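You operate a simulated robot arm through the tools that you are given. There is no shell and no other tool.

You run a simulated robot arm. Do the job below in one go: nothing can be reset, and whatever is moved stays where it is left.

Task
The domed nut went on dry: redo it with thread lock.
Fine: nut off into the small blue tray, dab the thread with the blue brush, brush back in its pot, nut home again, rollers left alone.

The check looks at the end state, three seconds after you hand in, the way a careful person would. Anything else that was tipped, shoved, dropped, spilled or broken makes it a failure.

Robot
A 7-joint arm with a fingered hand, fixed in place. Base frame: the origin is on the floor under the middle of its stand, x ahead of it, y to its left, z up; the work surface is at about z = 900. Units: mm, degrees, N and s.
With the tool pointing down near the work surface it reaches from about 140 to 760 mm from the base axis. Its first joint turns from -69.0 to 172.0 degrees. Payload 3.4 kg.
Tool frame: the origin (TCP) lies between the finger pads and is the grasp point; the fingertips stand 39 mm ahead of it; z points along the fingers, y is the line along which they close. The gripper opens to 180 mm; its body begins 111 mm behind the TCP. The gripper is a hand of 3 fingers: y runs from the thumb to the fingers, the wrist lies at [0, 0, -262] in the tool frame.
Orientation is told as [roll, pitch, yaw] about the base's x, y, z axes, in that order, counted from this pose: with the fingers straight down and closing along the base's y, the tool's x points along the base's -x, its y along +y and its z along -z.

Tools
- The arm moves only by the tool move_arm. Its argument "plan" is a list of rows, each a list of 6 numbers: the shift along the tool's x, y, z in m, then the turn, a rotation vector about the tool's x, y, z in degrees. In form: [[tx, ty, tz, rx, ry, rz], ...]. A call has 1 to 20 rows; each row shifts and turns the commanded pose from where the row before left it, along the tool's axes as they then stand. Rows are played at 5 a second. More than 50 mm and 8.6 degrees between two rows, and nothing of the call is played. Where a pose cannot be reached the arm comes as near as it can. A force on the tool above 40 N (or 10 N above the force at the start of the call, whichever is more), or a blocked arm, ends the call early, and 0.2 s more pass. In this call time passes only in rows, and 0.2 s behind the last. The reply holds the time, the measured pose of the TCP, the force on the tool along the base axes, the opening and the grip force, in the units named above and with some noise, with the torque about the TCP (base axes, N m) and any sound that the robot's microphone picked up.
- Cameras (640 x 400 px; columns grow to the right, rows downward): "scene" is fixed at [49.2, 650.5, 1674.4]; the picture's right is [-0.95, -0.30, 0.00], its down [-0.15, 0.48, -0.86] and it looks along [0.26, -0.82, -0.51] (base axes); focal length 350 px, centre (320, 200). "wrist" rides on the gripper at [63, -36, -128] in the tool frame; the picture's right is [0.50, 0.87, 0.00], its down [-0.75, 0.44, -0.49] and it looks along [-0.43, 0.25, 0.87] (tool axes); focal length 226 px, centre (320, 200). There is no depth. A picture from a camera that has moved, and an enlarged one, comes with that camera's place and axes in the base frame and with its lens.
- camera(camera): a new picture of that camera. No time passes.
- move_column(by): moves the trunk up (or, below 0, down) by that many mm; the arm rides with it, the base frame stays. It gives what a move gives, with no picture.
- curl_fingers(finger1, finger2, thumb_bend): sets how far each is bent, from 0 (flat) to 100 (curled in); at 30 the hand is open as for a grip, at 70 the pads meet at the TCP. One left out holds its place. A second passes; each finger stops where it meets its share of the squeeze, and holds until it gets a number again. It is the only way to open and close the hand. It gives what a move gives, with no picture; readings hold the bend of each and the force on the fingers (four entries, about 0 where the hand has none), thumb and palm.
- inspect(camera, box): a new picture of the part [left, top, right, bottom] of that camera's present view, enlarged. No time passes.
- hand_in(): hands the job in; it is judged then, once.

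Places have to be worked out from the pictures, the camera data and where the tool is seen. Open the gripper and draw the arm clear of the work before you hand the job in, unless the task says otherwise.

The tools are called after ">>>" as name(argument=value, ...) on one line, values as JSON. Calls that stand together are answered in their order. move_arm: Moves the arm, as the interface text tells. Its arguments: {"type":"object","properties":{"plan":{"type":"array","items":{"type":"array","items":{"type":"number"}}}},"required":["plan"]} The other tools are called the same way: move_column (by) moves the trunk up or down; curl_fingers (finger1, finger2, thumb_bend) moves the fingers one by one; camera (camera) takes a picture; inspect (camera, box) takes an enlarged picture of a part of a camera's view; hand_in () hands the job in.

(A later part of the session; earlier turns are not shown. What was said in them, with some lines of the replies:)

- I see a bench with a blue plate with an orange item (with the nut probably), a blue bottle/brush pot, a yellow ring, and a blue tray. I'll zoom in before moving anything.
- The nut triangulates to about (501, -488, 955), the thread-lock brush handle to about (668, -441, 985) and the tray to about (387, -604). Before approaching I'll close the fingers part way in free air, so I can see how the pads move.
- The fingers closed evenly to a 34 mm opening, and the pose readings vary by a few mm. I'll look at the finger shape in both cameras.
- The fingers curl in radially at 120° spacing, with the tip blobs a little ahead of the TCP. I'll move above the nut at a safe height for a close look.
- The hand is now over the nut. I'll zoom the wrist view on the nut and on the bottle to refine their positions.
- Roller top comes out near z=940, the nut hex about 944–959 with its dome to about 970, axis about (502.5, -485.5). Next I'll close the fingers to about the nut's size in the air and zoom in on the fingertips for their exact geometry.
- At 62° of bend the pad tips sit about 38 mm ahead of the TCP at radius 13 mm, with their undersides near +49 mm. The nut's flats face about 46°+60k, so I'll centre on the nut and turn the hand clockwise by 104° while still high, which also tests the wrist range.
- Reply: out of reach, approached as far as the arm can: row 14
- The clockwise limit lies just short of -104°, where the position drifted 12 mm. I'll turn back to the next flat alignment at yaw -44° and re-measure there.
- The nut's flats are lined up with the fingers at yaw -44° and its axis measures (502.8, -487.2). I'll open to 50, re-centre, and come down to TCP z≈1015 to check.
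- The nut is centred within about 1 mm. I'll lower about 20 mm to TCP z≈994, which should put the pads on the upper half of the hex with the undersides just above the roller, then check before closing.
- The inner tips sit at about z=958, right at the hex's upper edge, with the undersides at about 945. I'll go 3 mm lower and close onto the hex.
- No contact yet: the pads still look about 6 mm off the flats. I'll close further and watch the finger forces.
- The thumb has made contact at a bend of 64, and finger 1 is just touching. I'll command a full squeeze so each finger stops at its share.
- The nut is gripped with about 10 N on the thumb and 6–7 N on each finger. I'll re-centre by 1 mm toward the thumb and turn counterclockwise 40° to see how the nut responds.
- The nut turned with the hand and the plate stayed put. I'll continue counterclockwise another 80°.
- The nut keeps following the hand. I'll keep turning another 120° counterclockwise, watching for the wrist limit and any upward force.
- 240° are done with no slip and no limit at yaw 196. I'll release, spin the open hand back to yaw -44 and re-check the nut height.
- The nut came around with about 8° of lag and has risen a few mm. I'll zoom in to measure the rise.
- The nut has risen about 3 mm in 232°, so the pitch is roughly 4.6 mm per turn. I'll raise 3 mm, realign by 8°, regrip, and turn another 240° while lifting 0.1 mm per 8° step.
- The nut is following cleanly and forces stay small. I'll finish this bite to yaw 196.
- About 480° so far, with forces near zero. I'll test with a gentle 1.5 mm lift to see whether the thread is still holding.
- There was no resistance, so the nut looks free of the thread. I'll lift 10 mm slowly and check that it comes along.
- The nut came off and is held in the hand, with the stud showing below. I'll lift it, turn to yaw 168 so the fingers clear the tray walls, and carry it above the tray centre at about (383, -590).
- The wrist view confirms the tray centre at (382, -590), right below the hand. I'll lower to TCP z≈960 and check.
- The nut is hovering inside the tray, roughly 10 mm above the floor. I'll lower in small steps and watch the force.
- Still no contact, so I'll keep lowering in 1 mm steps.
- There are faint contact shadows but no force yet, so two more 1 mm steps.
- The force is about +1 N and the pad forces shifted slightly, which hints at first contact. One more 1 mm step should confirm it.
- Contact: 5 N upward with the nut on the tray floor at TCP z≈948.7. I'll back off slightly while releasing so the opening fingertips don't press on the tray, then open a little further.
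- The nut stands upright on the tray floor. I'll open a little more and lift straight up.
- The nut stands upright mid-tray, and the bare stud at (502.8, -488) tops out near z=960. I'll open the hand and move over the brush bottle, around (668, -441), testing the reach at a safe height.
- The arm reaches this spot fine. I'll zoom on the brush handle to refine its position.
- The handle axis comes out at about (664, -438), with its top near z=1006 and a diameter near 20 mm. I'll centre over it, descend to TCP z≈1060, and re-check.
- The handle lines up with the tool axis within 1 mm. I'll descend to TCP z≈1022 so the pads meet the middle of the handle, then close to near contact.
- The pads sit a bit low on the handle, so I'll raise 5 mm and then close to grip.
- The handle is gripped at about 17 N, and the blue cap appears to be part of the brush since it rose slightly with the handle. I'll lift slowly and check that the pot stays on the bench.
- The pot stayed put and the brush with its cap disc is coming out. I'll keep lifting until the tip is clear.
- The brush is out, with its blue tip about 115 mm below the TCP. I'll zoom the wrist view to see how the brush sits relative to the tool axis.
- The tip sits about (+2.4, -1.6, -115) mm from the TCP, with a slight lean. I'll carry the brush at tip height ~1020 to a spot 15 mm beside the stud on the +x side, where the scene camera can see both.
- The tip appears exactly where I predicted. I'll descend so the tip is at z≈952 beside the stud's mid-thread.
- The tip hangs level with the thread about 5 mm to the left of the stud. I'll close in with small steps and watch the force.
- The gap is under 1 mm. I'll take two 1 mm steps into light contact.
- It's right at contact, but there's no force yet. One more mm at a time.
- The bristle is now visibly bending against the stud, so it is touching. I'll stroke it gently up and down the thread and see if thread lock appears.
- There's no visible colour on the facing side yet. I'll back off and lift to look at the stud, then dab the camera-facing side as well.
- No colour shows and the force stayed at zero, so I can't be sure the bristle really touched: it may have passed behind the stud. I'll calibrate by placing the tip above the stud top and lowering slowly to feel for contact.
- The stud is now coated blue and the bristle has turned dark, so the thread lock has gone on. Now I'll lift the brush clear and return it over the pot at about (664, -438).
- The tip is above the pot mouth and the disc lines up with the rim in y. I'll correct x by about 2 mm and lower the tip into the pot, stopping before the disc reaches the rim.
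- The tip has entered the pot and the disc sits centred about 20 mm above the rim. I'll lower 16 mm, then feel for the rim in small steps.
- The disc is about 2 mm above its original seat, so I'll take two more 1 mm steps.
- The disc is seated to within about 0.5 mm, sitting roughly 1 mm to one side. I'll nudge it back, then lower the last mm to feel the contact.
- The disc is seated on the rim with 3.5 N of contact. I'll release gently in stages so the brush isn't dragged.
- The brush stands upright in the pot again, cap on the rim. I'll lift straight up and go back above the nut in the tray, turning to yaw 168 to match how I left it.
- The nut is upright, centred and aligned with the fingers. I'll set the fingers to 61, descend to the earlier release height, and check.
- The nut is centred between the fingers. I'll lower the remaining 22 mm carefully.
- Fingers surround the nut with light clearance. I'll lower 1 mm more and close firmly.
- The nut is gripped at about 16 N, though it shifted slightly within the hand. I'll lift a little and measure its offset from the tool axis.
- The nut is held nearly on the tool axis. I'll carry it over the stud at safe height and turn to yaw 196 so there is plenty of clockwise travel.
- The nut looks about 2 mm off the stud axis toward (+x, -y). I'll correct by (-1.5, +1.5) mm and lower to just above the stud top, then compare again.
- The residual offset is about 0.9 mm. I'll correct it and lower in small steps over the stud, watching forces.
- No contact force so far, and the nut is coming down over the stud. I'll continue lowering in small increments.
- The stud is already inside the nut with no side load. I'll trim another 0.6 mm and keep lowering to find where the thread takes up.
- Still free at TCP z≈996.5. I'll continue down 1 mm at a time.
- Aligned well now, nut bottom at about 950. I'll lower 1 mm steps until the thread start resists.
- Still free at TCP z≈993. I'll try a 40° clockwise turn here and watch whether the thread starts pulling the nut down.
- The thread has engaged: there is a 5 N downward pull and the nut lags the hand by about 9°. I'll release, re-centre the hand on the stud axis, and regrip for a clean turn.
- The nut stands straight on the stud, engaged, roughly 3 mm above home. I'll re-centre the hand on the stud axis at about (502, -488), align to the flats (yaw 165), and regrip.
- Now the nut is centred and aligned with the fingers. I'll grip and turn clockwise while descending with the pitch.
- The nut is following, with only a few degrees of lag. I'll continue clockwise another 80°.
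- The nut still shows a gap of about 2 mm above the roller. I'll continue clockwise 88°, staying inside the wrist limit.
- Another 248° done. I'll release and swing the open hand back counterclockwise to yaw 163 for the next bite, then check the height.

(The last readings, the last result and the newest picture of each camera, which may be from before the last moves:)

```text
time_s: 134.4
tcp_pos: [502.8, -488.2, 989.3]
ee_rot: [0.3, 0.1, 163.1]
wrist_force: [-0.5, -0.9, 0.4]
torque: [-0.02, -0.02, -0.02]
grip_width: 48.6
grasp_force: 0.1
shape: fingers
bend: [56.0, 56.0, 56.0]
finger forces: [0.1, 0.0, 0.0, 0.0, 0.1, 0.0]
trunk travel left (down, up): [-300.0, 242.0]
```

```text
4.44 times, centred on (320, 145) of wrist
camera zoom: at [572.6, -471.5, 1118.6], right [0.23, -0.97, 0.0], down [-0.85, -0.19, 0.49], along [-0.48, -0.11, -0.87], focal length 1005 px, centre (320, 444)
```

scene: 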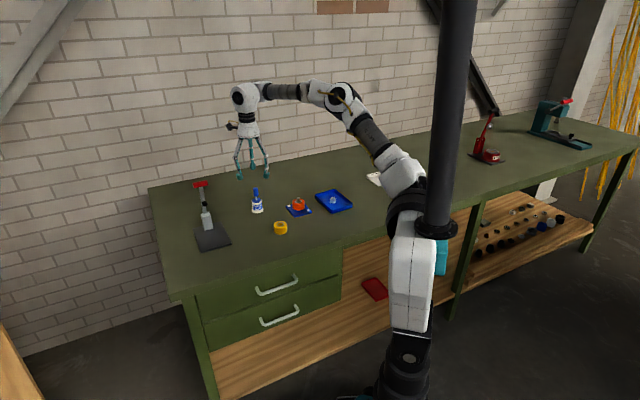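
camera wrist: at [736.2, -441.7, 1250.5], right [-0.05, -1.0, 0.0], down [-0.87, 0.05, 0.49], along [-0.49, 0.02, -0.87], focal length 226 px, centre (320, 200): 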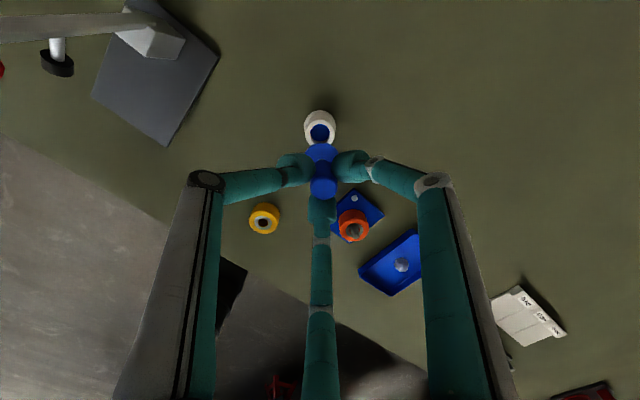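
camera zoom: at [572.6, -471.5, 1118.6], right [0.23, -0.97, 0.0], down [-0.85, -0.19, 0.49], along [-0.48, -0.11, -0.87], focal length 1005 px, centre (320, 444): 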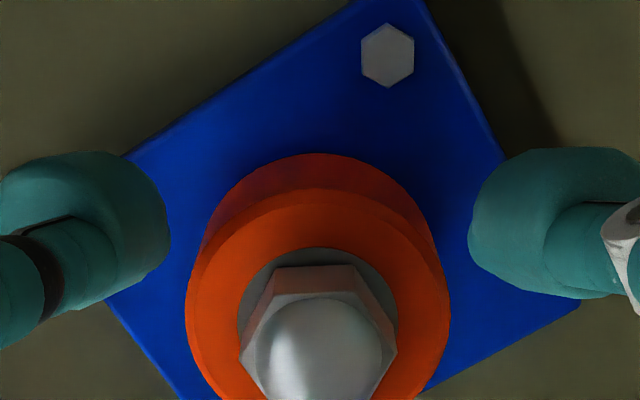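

The nut is now within about 0.3–0.9 mm of home, and aligned with the hand again. I'll regrip and turn clockwise until it seats, watching torque and lag.

>>> curl_fingers(finger1=72, finger2=72, thumb_bend=72)

>>> move_arm(plan=[[0, 0, 0.0001, 0, 0, 8], [0, 0, 0.0001, 0, 0, 8], [0, 0, 0.0001, 0, 0, 8], [0, 0, 0.0001, 0, 0, 8], [0, 0, 0.0001, 0, 0, 8], [0, 0, 0, 0, 0, 0]])

>>> inspect(camera="wrist", box=[260, 100, 380, 190])

>>> move_arm(plan=[[0, 0, 0.0001, 0, 0, 8], [0, 0, 0.0001, 0, 0, 8], [0, 0, 0.0001, 0, 0, 8], [0, 0, 0.0001, 0, 0, 8], [0, 0, 0, 0, 0, 8], [0, 0, 0, 0, 0, 0]])

>>> inspect(camera="wrist", box=[260, 100, 380, 190])

>>> inspect(camera="scene", box=[290, 182, 320, 212])

```text
time_s: 135.4
tcp_pos: [501.7, -486.8, 989.2]
ee_rot: [0.1, 0.0, 162.9]
wrist_force: [-0.2, 3.1, -2.4]
torque: [0.14, 0.0, -0.01]
grip_width: 12.4
grasp_force: 12.3
shape: fingers
bend: [68.0, 68.0, 67.0]
finger forces: [6.7, 7.2, 0.0, 0.1, 10.2, 0.0]
trunk travel left (down, up): [-300.0, 242.0]
```

```text
time_s: 136.8
tcp_pos: [501.8, -486.7, 989.4]
ee_rot: [0.1, 0.1, 122.9]
wrist_force: [-4.5, 9.7, -4.0]
torque: [0.4, 0.08, 0.24]
grip_width: 11.1
grasp_force: 14.0
shape: fingers
bend: [68.0, 68.0, 67.0]
finger forces: [7.7, 6.7, 0.1, 0.1, 14.9, 0.0]
trunk travel left (down, up): [-300.0, 242.0]
```

```text
4.44 times, centred on (320, 145) of wrist
camera zoom: at [566.3, -519.3, 1118.5], right [-0.46, -0.89, 0.0], down [-0.77, 0.4, 0.49], along [-0.44, 0.22, -0.87], focal length 1005 px, centre (320, 444)
```

zoom: 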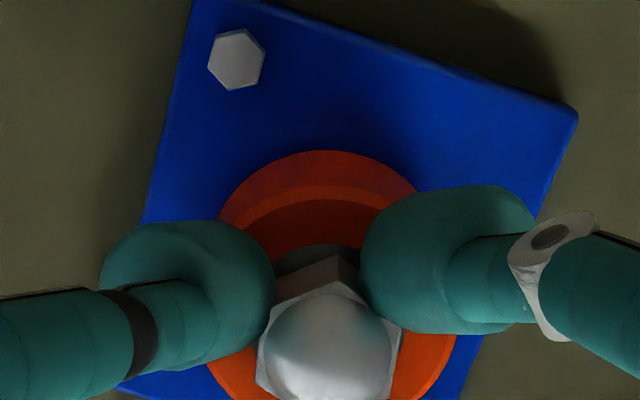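

```text
time_s: 138.2
tcp_pos: [503.8, -488.5, 988.8]
ee_rot: [-0.1, 0.2, 82.8]
wrist_force: [4.2, -3.0, -3.5]
torque: [-0.04, -0.19, 0.2]
grip_width: 3.5
grasp_force: 14.4
shape: fingers
bend: [70.0, 70.0, 67.0]
finger forces: [8.9, 9.9, 0.0, 0.0, 10.3, 0.0]
trunk travel left (down, up): [-300.0, 242.0]
```

```text
4.44 times, centred on (320, 145) of wrist
camera zoom: at [530.7, -555.0, 1117.5], right [-0.92, -0.39, 0.0], down [-0.34, 0.8, 0.49], along [-0.19, 0.45, -0.87], focal length 1005 px, centre (320, 444)
```

zoom: 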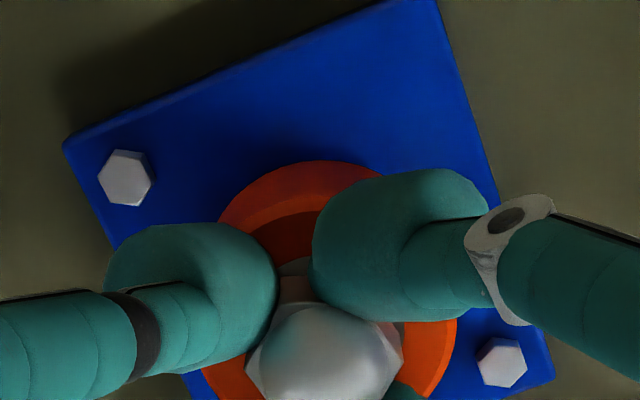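

```text
13.33 times, centred on (305, 197) of scene
camera zoom: at [49.2, 650.5, 1674.4], right [-0.95, -0.3, 0.0], down [-0.15, 0.48, -0.86], along [0.26, -0.82, -0.51], focal length 4660 px, centre (520, 240)
```

zoom: 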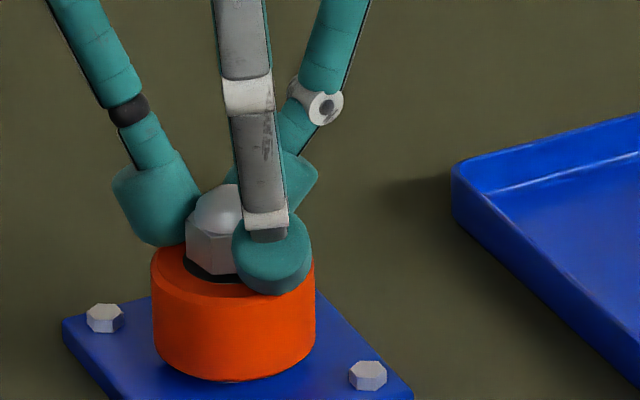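

Torque rose to about 0.24 N·m and the fingers then slipped around the nut, so it has seated firmly. I'll release now and inspect.

>>> curl_fingers(finger1=56, finger2=56, thumb_bend=56)

>>> inspect(camera="wrist", box=[260, 100, 380, 190])

>>> inspect(camera="scene", box=[290, 182, 320, 212])

```text
time_s: 139.2
tcp_pos: [502.3, -488.0, 989.2]
ee_rot: [-0.2, 0.1, 82.8]
wrist_force: [-0.4, -0.2, 0.6]
torque: [0.02, -0.01, -0.01]
grip_width: 48.5
grasp_force: 0.1
shape: fingers
bend: [56.0, 56.0, 56.0]
finger forces: [0.0, 0.0, 0.0, 0.1, 0.1, 0.0]
trunk travel left (down, up): [-300.0, 242.0]
```

```text
4.44 times, centred on (320, 145) of wrist
camera zoom: at [530.2, -554.4, 1117.9], right [-0.92, -0.39, 0.0], down [-0.34, 0.8, 0.49], along [-0.19, 0.45, -0.87], focal length 1005 px, centre (320, 444)
```

zoom: 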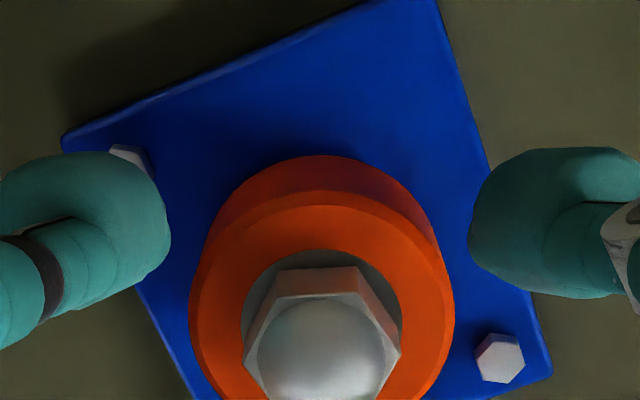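

```text
13.33 times, centred on (305, 197) of scene
camera zoom: at [49.2, 650.5, 1674.4], right [-0.95, -0.3, 0.0], down [-0.15, 0.48, -0.86], along [0.26, -0.82, -0.51], focal length 4660 px, centre (520, 240)
```

zoom: 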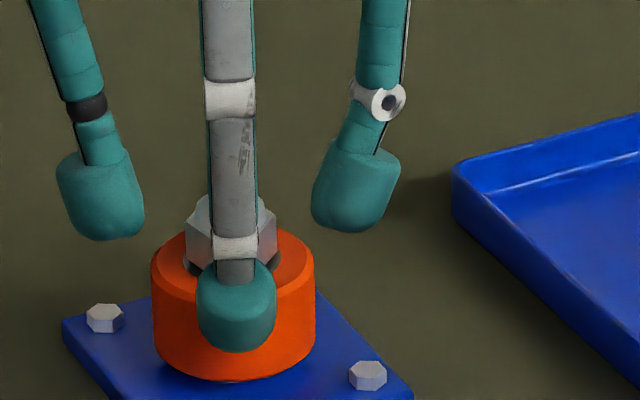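

Nut is upright; by flat angle it is within about 10° of its original orientation. I'll realign to the flats and give one firm final tightening with a stronger squeeze to be sure it's home.

>>> move_arm(plan=[[0, 0, 0, 0, 0, -3.5], [0, 0, 0, 0, 0, 0]])

>>> curl_fingers(finger1=76, finger2=76, thumb_bend=76)

>>> inspect(camera="wrist", box=[260, 100, 380, 190])

>>> move_arm(plan=[[0, 0, 0, 0, 0, 5], [0, 0, 0, 0, 0, 5], [0, 0, 0, 0, 0, 0]])

>>> inspect(camera="wrist", box=[260, 100, 380, 190])

```text
time_s: 139.8
tcp_pos: [502.0, -487.3, 988.5]
ee_rot: [-0.1, 0.2, 86.4]
wrist_force: [0.0, 0.4, -0.9]
torque: [-0.01, 0.0, -0.03]
grip_width: 48.6
grasp_force: 0.1
shape: fingers
bend: [56.0, 56.0, 56.0]
finger forces: [0.0, 0.0, 0.0, 0.0, 0.1, 0.0]
trunk travel left (down, up): [-300.0, 242.0]
```

```text
time_s: 140.8
tcp_pos: [502.9, -488.3, 988.6]
ee_rot: [-0.1, 0.1, 86.4]
wrist_force: [5.3, 0.3, -3.1]
torque: [0.01, -0.24, -0.03]
grip_width: 11.4
grasp_force: 18.1
shape: fingers
bend: [68.0, 68.0, 68.0]
finger forces: [9.7, 9.7, 0.0, 0.0, 16.6, 0.0]
trunk travel left (down, up): [-300.0, 242.0]
```

```text
4.44 times, centred on (320, 145) of wrist
camera zoom: at [535.2, -552.7, 1117.3], right [-0.9, -0.45, 0.0], down [-0.39, 0.78, 0.49], along [-0.22, 0.44, -0.87], focal length 1005 px, centre (320, 444)
```

zoom: 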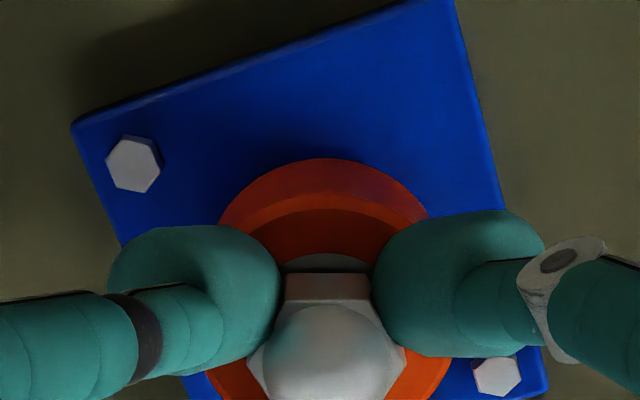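

```text
time_s: 141.6
tcp_pos: [503.9, -487.7, 988.2]
ee_rot: [-0.1, 0.2, 76.4]
wrist_force: [8.3, 2.2, -4.9]
torque: [0.09, -0.25, 0.12]
grip_width: 11.0
grasp_force: 17.9
shape: fingers
bend: [68.0, 68.0, 68.0]
finger forces: [10.3, 8.4, 0.0, 0.1, 18.2, 0.0]
trunk travel left (down, up): [-300.0, 242.0]
```

```text
4.44 times, centred on (320, 145) of wrist
camera zoom: at [523.6, -556.5, 1117.4], right [-0.96, -0.28, 0.0], down [-0.25, 0.84, 0.49], along [-0.14, 0.47, -0.87], focal length 1005 px, centre (320, 444)
```

zoom: 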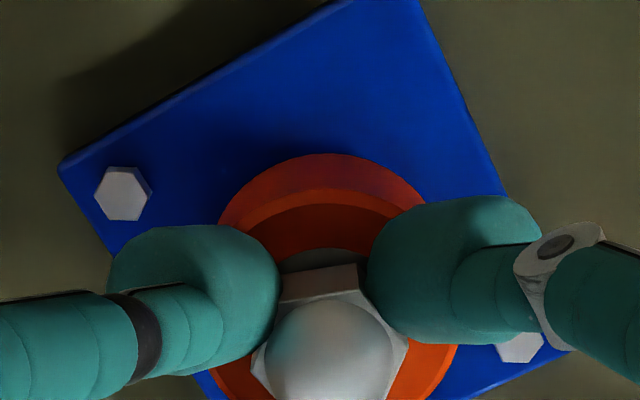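

Torque is 0.12 N·m after 10°, and the nut moved only about 4° of it. I'll add another 8° to confirm it is hard against its seat.

>>> move_arm(plan=[[0, 0, 0, 0, 0, 4], [0, 0, 0, 0, 0, 4], [0, 0, 0, 0, 0, 0]])

>>> inspect(camera="wrist", box=[260, 100, 380, 190])

>>> move_arm(plan=[[0, 0, 0, 0, 0, 4], [0, 0, 0, 0, 0, 4], [0, 0, 0, 0, 0, 0]])

>>> inspect(camera="wrist", box=[260, 100, 380, 190])

```text
time_s: 142.4
tcp_pos: [503.2, -486.8, 990.2]
ee_rot: [0.0, 0.1, 68.5]
wrist_force: [10.6, 6.6, -5.1]
torque: [0.19, -0.4, 0.22]
grip_width: 10.3
grasp_force: 20.1
shape: fingers
bend: [68.0, 68.0, 68.0]
finger forces: [10.6, 8.4, 0.0, 0.0, 20.8, 0.1]
trunk travel left (down, up): [-300.0, 242.0]
```

```text
4.44 times, centred on (320, 145) of wrist
camera zoom: at [514.2, -558.2, 1117.6], right [-0.99, -0.15, 0.0], down [-0.13, 0.86, 0.49], along [-0.07, 0.48, -0.87], focal length 1005 px, centre (320, 444)
```

zoom: 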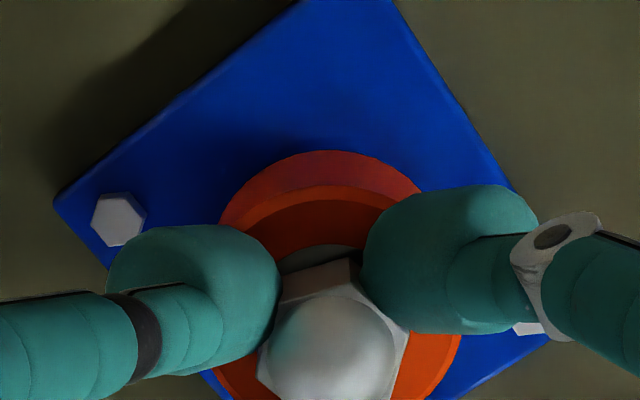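

```text
time_s: 143.2
tcp_pos: [503.9, -486.5, 988.9]
ee_rot: [-0.2, 0.1, 60.4]
wrist_force: [13.8, 10.6, -5.9]
torque: [0.32, -0.48, 0.31]
grip_width: 10.1
grasp_force: 22.1
shape: fingers
bend: [68.0, 69.0, 68.0]
finger forces: [11.0, 8.8, 0.0, 0.0, 24.5, 0.1]
trunk travel left (down, up): [-300.0, 242.0]
```

```text
4.44 times, centred on (320, 145) of wrist
camera zoom: at [504.7, -558.7, 1117.5], right [-1.0, -0.01, 0.0], down [-0.01, 0.87, 0.49], along [0.0, 0.49, -0.87], focal length 1005 px, centre (320, 444)
```

zoom: 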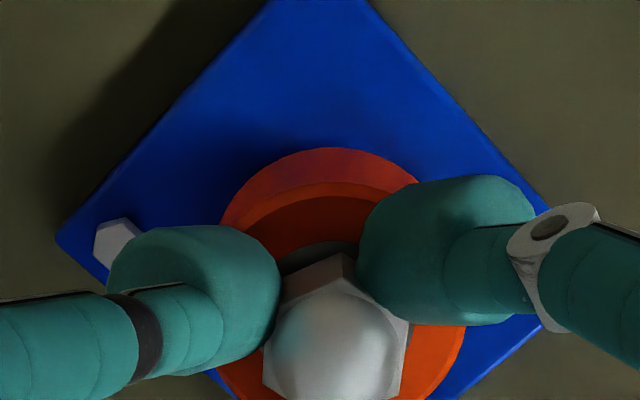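

Torque is up to 0.31 N·m while the nut no longer turns, so it is firmly seated. I'll back the hand off 12° to relax the pads without loosening it, then release and lift away.

>>> move_arm(plan=[[0, 0, 0, 0, 0, -4], [0, 0, 0, 0, 0, -4], [0, 0, 0, 0, 0, -4], [0, 0, 0, 0, 0, 0]])

>>> curl_fingers(finger1=64, finger2=64, thumb_bend=64)

>>> curl_fingers(finger1=52, finger2=52, thumb_bend=52)

>>> move_arm(plan=[[0, 0, -0.01, 0, 0, 0], [0, 0, -0.02, 0, 0, 0], [0, 0, -0.03, 0, 0, 0], [0, 0, -0.04, 0, 0, 0], [0, 0, -0.04, 0, 0, 0], [0, 0, 0, 0, 0, 0]])

>>> inspect(camera="wrist", box=[270, 85, 370, 165])

>>> inspect(camera="scene", box=[275, 185, 325, 225])

>>> inspect(camera="scene", box=[290, 182, 320, 212])

```text
time_s: 144.2
tcp_pos: [503.4, -488.2, 988.8]
ee_rot: [-0.1, 0.2, 72.5]
wrist_force: [9.8, 8.0, -5.5]
torque: [0.25, -0.35, 0.13]
grip_width: 10.5
grasp_force: 19.4
shape: fingers
bend: [68.0, 69.0, 68.0]
finger forces: [9.0, 9.9, 0.0, 0.0, 19.5, 0.1]
trunk travel left (down, up): [-300.0, 242.0]
```

```text
time_s: 145.2
tcp_pos: [501.4, -486.5, 988.8]
ee_rot: [0.0, 0.2, 72.4]
wrist_force: [0.4, 0.6, 0.1]
torque: [-0.01, 0.0, 0.06]
grip_width: 18.7
grasp_force: 0.0
shape: fingers
bend: [64.0, 64.0, 64.0]
finger forces: [0.2, 0.0, 0.0, 0.1, 0.1, 0.1]
trunk travel left (down, up): [-300.0, 242.0]
```

```text
time_s: 146.2
tcp_pos: [502.6, -487.9, 989.8]
ee_rot: [-0.1, 0.1, 72.4]
wrist_force: [0.8, 0.0, 0.4]
torque: [-0.01, -0.01, 0.04]
grip_width: 64.5
grasp_force: 0.0
shape: fingers
bend: [52.0, 52.0, 52.0]
finger forces: [0.0, 0.0, 0.1, 0.0, 0.0, 0.0]
trunk travel left (down, up): [-300.0, 242.0]
```

```text
time_s: 147.6
tcp_pos: [502.6, -487.4, 1130.7]
ee_rot: [0.0, 0.1, 72.5]
wrist_force: [0.2, -0.3, -0.2]
torque: [-0.01, 0.03, 0.0]
grip_width: 64.1
grasp_force: 0.0
shape: fingers
bend: [52.0, 52.0, 52.0]
finger forces: [0.1, 0.1, 0.1, 0.0, 0.0, 0.0]
trunk travel left (down, up): [-300.0, 242.0]
```

```text
5.00 times, centred on (320, 125) of wrist
camera zoom: at [517.4, -558.0, 1258.5], right [-0.98, -0.22, 0.0], down [-0.19, 0.85, 0.49], along [-0.11, 0.48, -0.87], focal length 1130 px, centre (320, 575)
```

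zoom: 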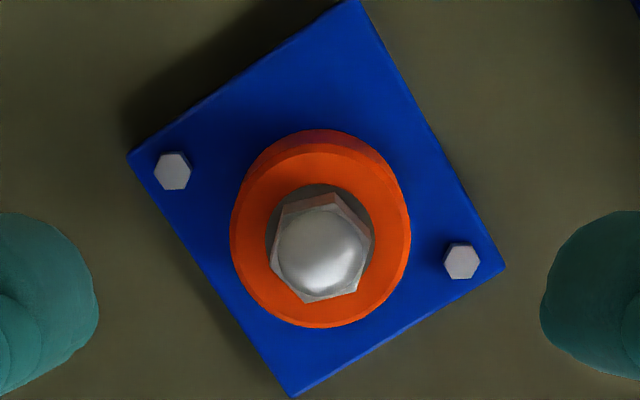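

```text
10.00 times, centred on (300, 205) of scene
camera zoom: at [49.2, 650.5, 1674.4], right [-0.95, -0.3, 0.0], down [-0.15, 0.48, -0.86], along [0.26, -0.82, -0.51], focal length 3495 px, centre (520, 150)
```

zoom: 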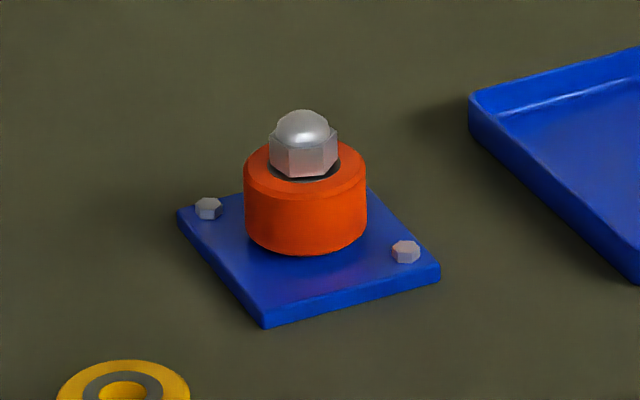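

```text
13.33 times, centred on (305, 197) of scene
camera zoom: at [49.2, 650.5, 1674.4], right [-0.95, -0.3, 0.0], down [-0.15, 0.48, -0.86], along [0.26, -0.82, -0.51], focal length 4660 px, centre (520, 240)
```

zoom: 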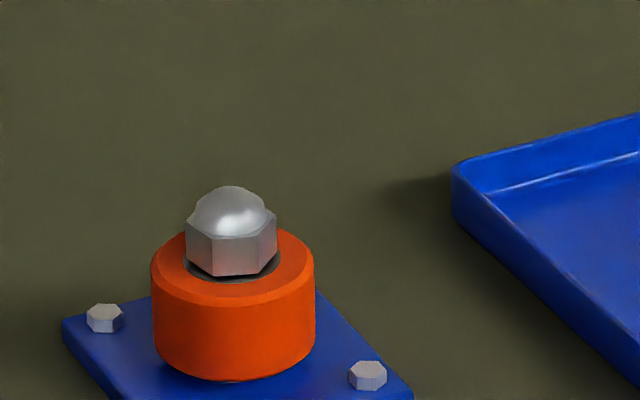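

The nut's height matches the original view pixel for pixel and the plate hasn't moved. I'll raise the arm, draw it back toward its start pose, open the hand fully, and check the whole scene.

>>> move_arm(plan=[[0, 0, -0.025, 0, 0, 0], [0, 0, -0.03, 0, 0, 0], [0, 0, -0.03, 0, 0, 0], [0, 0, -0.02, 0, 0, 0], [-0.0317, 0.0214, 0, 0, 0, 0], [-0.0317, 0.0214, 0, 0, 0, 0], [-0.0317, 0.0214, 0, 0, 0, 0], [-0.0317, 0.0214, 0, 0, 0, 0], [-0.0317, 0.0214, 0, 0, 0, 0], [-0.0317, 0.0214, 0, 0, 0, 0], [0, 0, 0, 0, 0, 0]])

>>> curl_fingers(finger1=30, finger2=30, thumb_bend=30)

>>> inspect(camera="scene", box=[180, 160, 360, 270])

>>> inspect(camera="scene", box=[235, 180, 285, 220])

>>> camera(camera="scene")

>>> inspect(camera="scene", box=[305, 180, 365, 220])

```text
time_s: 150.0
tcp_pos: [438.8, -267.8, 1233.7]
ee_rot: [-0.1, 0.0, 72.4]
wrist_force: [0.1, -0.3, 0.1]
torque: [0.03, 0.02, 0.02]
grip_width: 64.4
grasp_force: 0.1
shape: fingers
bend: [52.0, 52.0, 52.0]
finger forces: [0.0, 0.1, 0.0, 0.0, 0.0, 0.0]
trunk travel left (down, up): [-300.0, 242.0]
```

```text
time_s: 151.0
tcp_pos: [437.1, -265.9, 1232.8]
ee_rot: [-0.1, 0.2, 72.4]
wrist_force: [0.5, -0.6, -0.1]
torque: [0.01, -0.01, 0.01]
grip_width: 151.3
grasp_force: 0.1
shape: fingers
bend: [30.0, 30.0, 30.0]
finger forces: [0.0, 0.1, 0.0, 0.0, 0.0, 0.0]
trunk travel left (down, up): [-300.0, 242.0]
```

```text
3.56 times, centred on (270, 215) of scene
camera zoom: at [49.2, 650.5, 1674.4], right [-0.95, -0.3, 0.0], down [-0.15, 0.48, -0.86], along [0.26, -0.82, -0.51], focal length 1243 px, centre (498, 147)
```

zoom: 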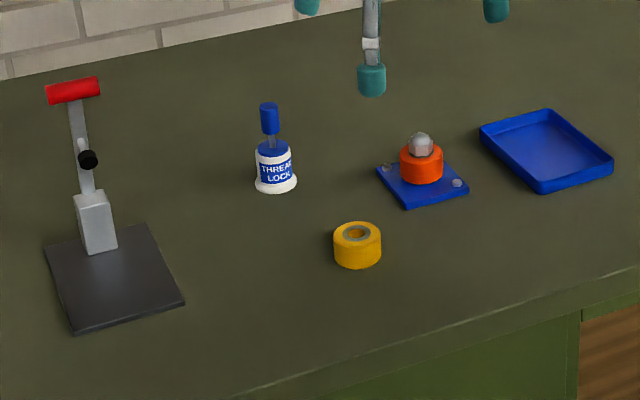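

```text
10.00 times, centred on (260, 200) of scene
camera zoom: at [49.2, 650.5, 1674.4], right [-0.95, -0.3, 0.0], down [-0.15, 0.48, -0.86], along [0.26, -0.82, -0.51], focal length 3495 px, centre (920, 200)
```

zoom: 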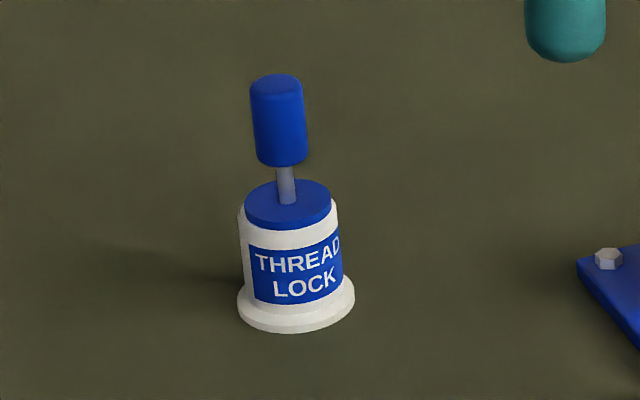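

```text
taken
```

scene: 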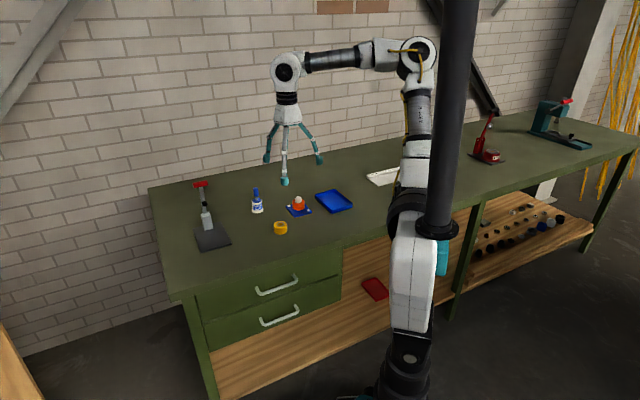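

```text
10.00 times, centred on (335, 200) of scene
camera zoom: at [49.2, 650.5, 1674.4], right [-0.95, -0.3, 0.0], down [-0.15, 0.48, -0.86], along [0.26, -0.82, -0.51], focal length 3495 px, centre (170, 200)
```

zoom: 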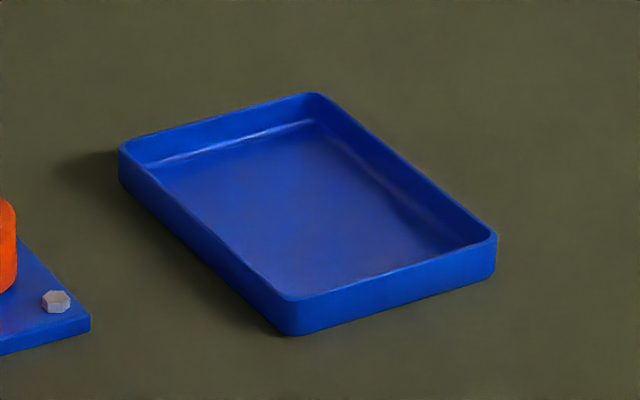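

Everything matches the starting layout: the nut is home on the orange roller, the brush is upright in its pot, and the tray, plate, yellow roller and press are unmoved. The arm is clear with the hand open, so I'm handing in.

>>> hand_in()

```text
The job is handed in.
```

The domed nut is back on its stud with thread lock on the thread, and I've handed the job in; I haven't seen the check's result.

- **Nut off:** it unscrewed cleanly and sat upright in the small blue tray while I did the thread.
- **Thread lock:** one dab with the brush coated the upper part of the stud blue.
- **Brush:** it is standing in its pot with the cap on the rim.
- **Nut home:** I turned it down until it stopped moving at about 0.3 N·m. In the scene camera view its height matches the starting picture.
- **Rest of the bench:** in the final pictures both rollers, the base plate, the tray and the press look where they started. The arm is clear with the hand open.

While seating the nut the fingers slipped around it once. I regripped and tightened again to be sure it was home.
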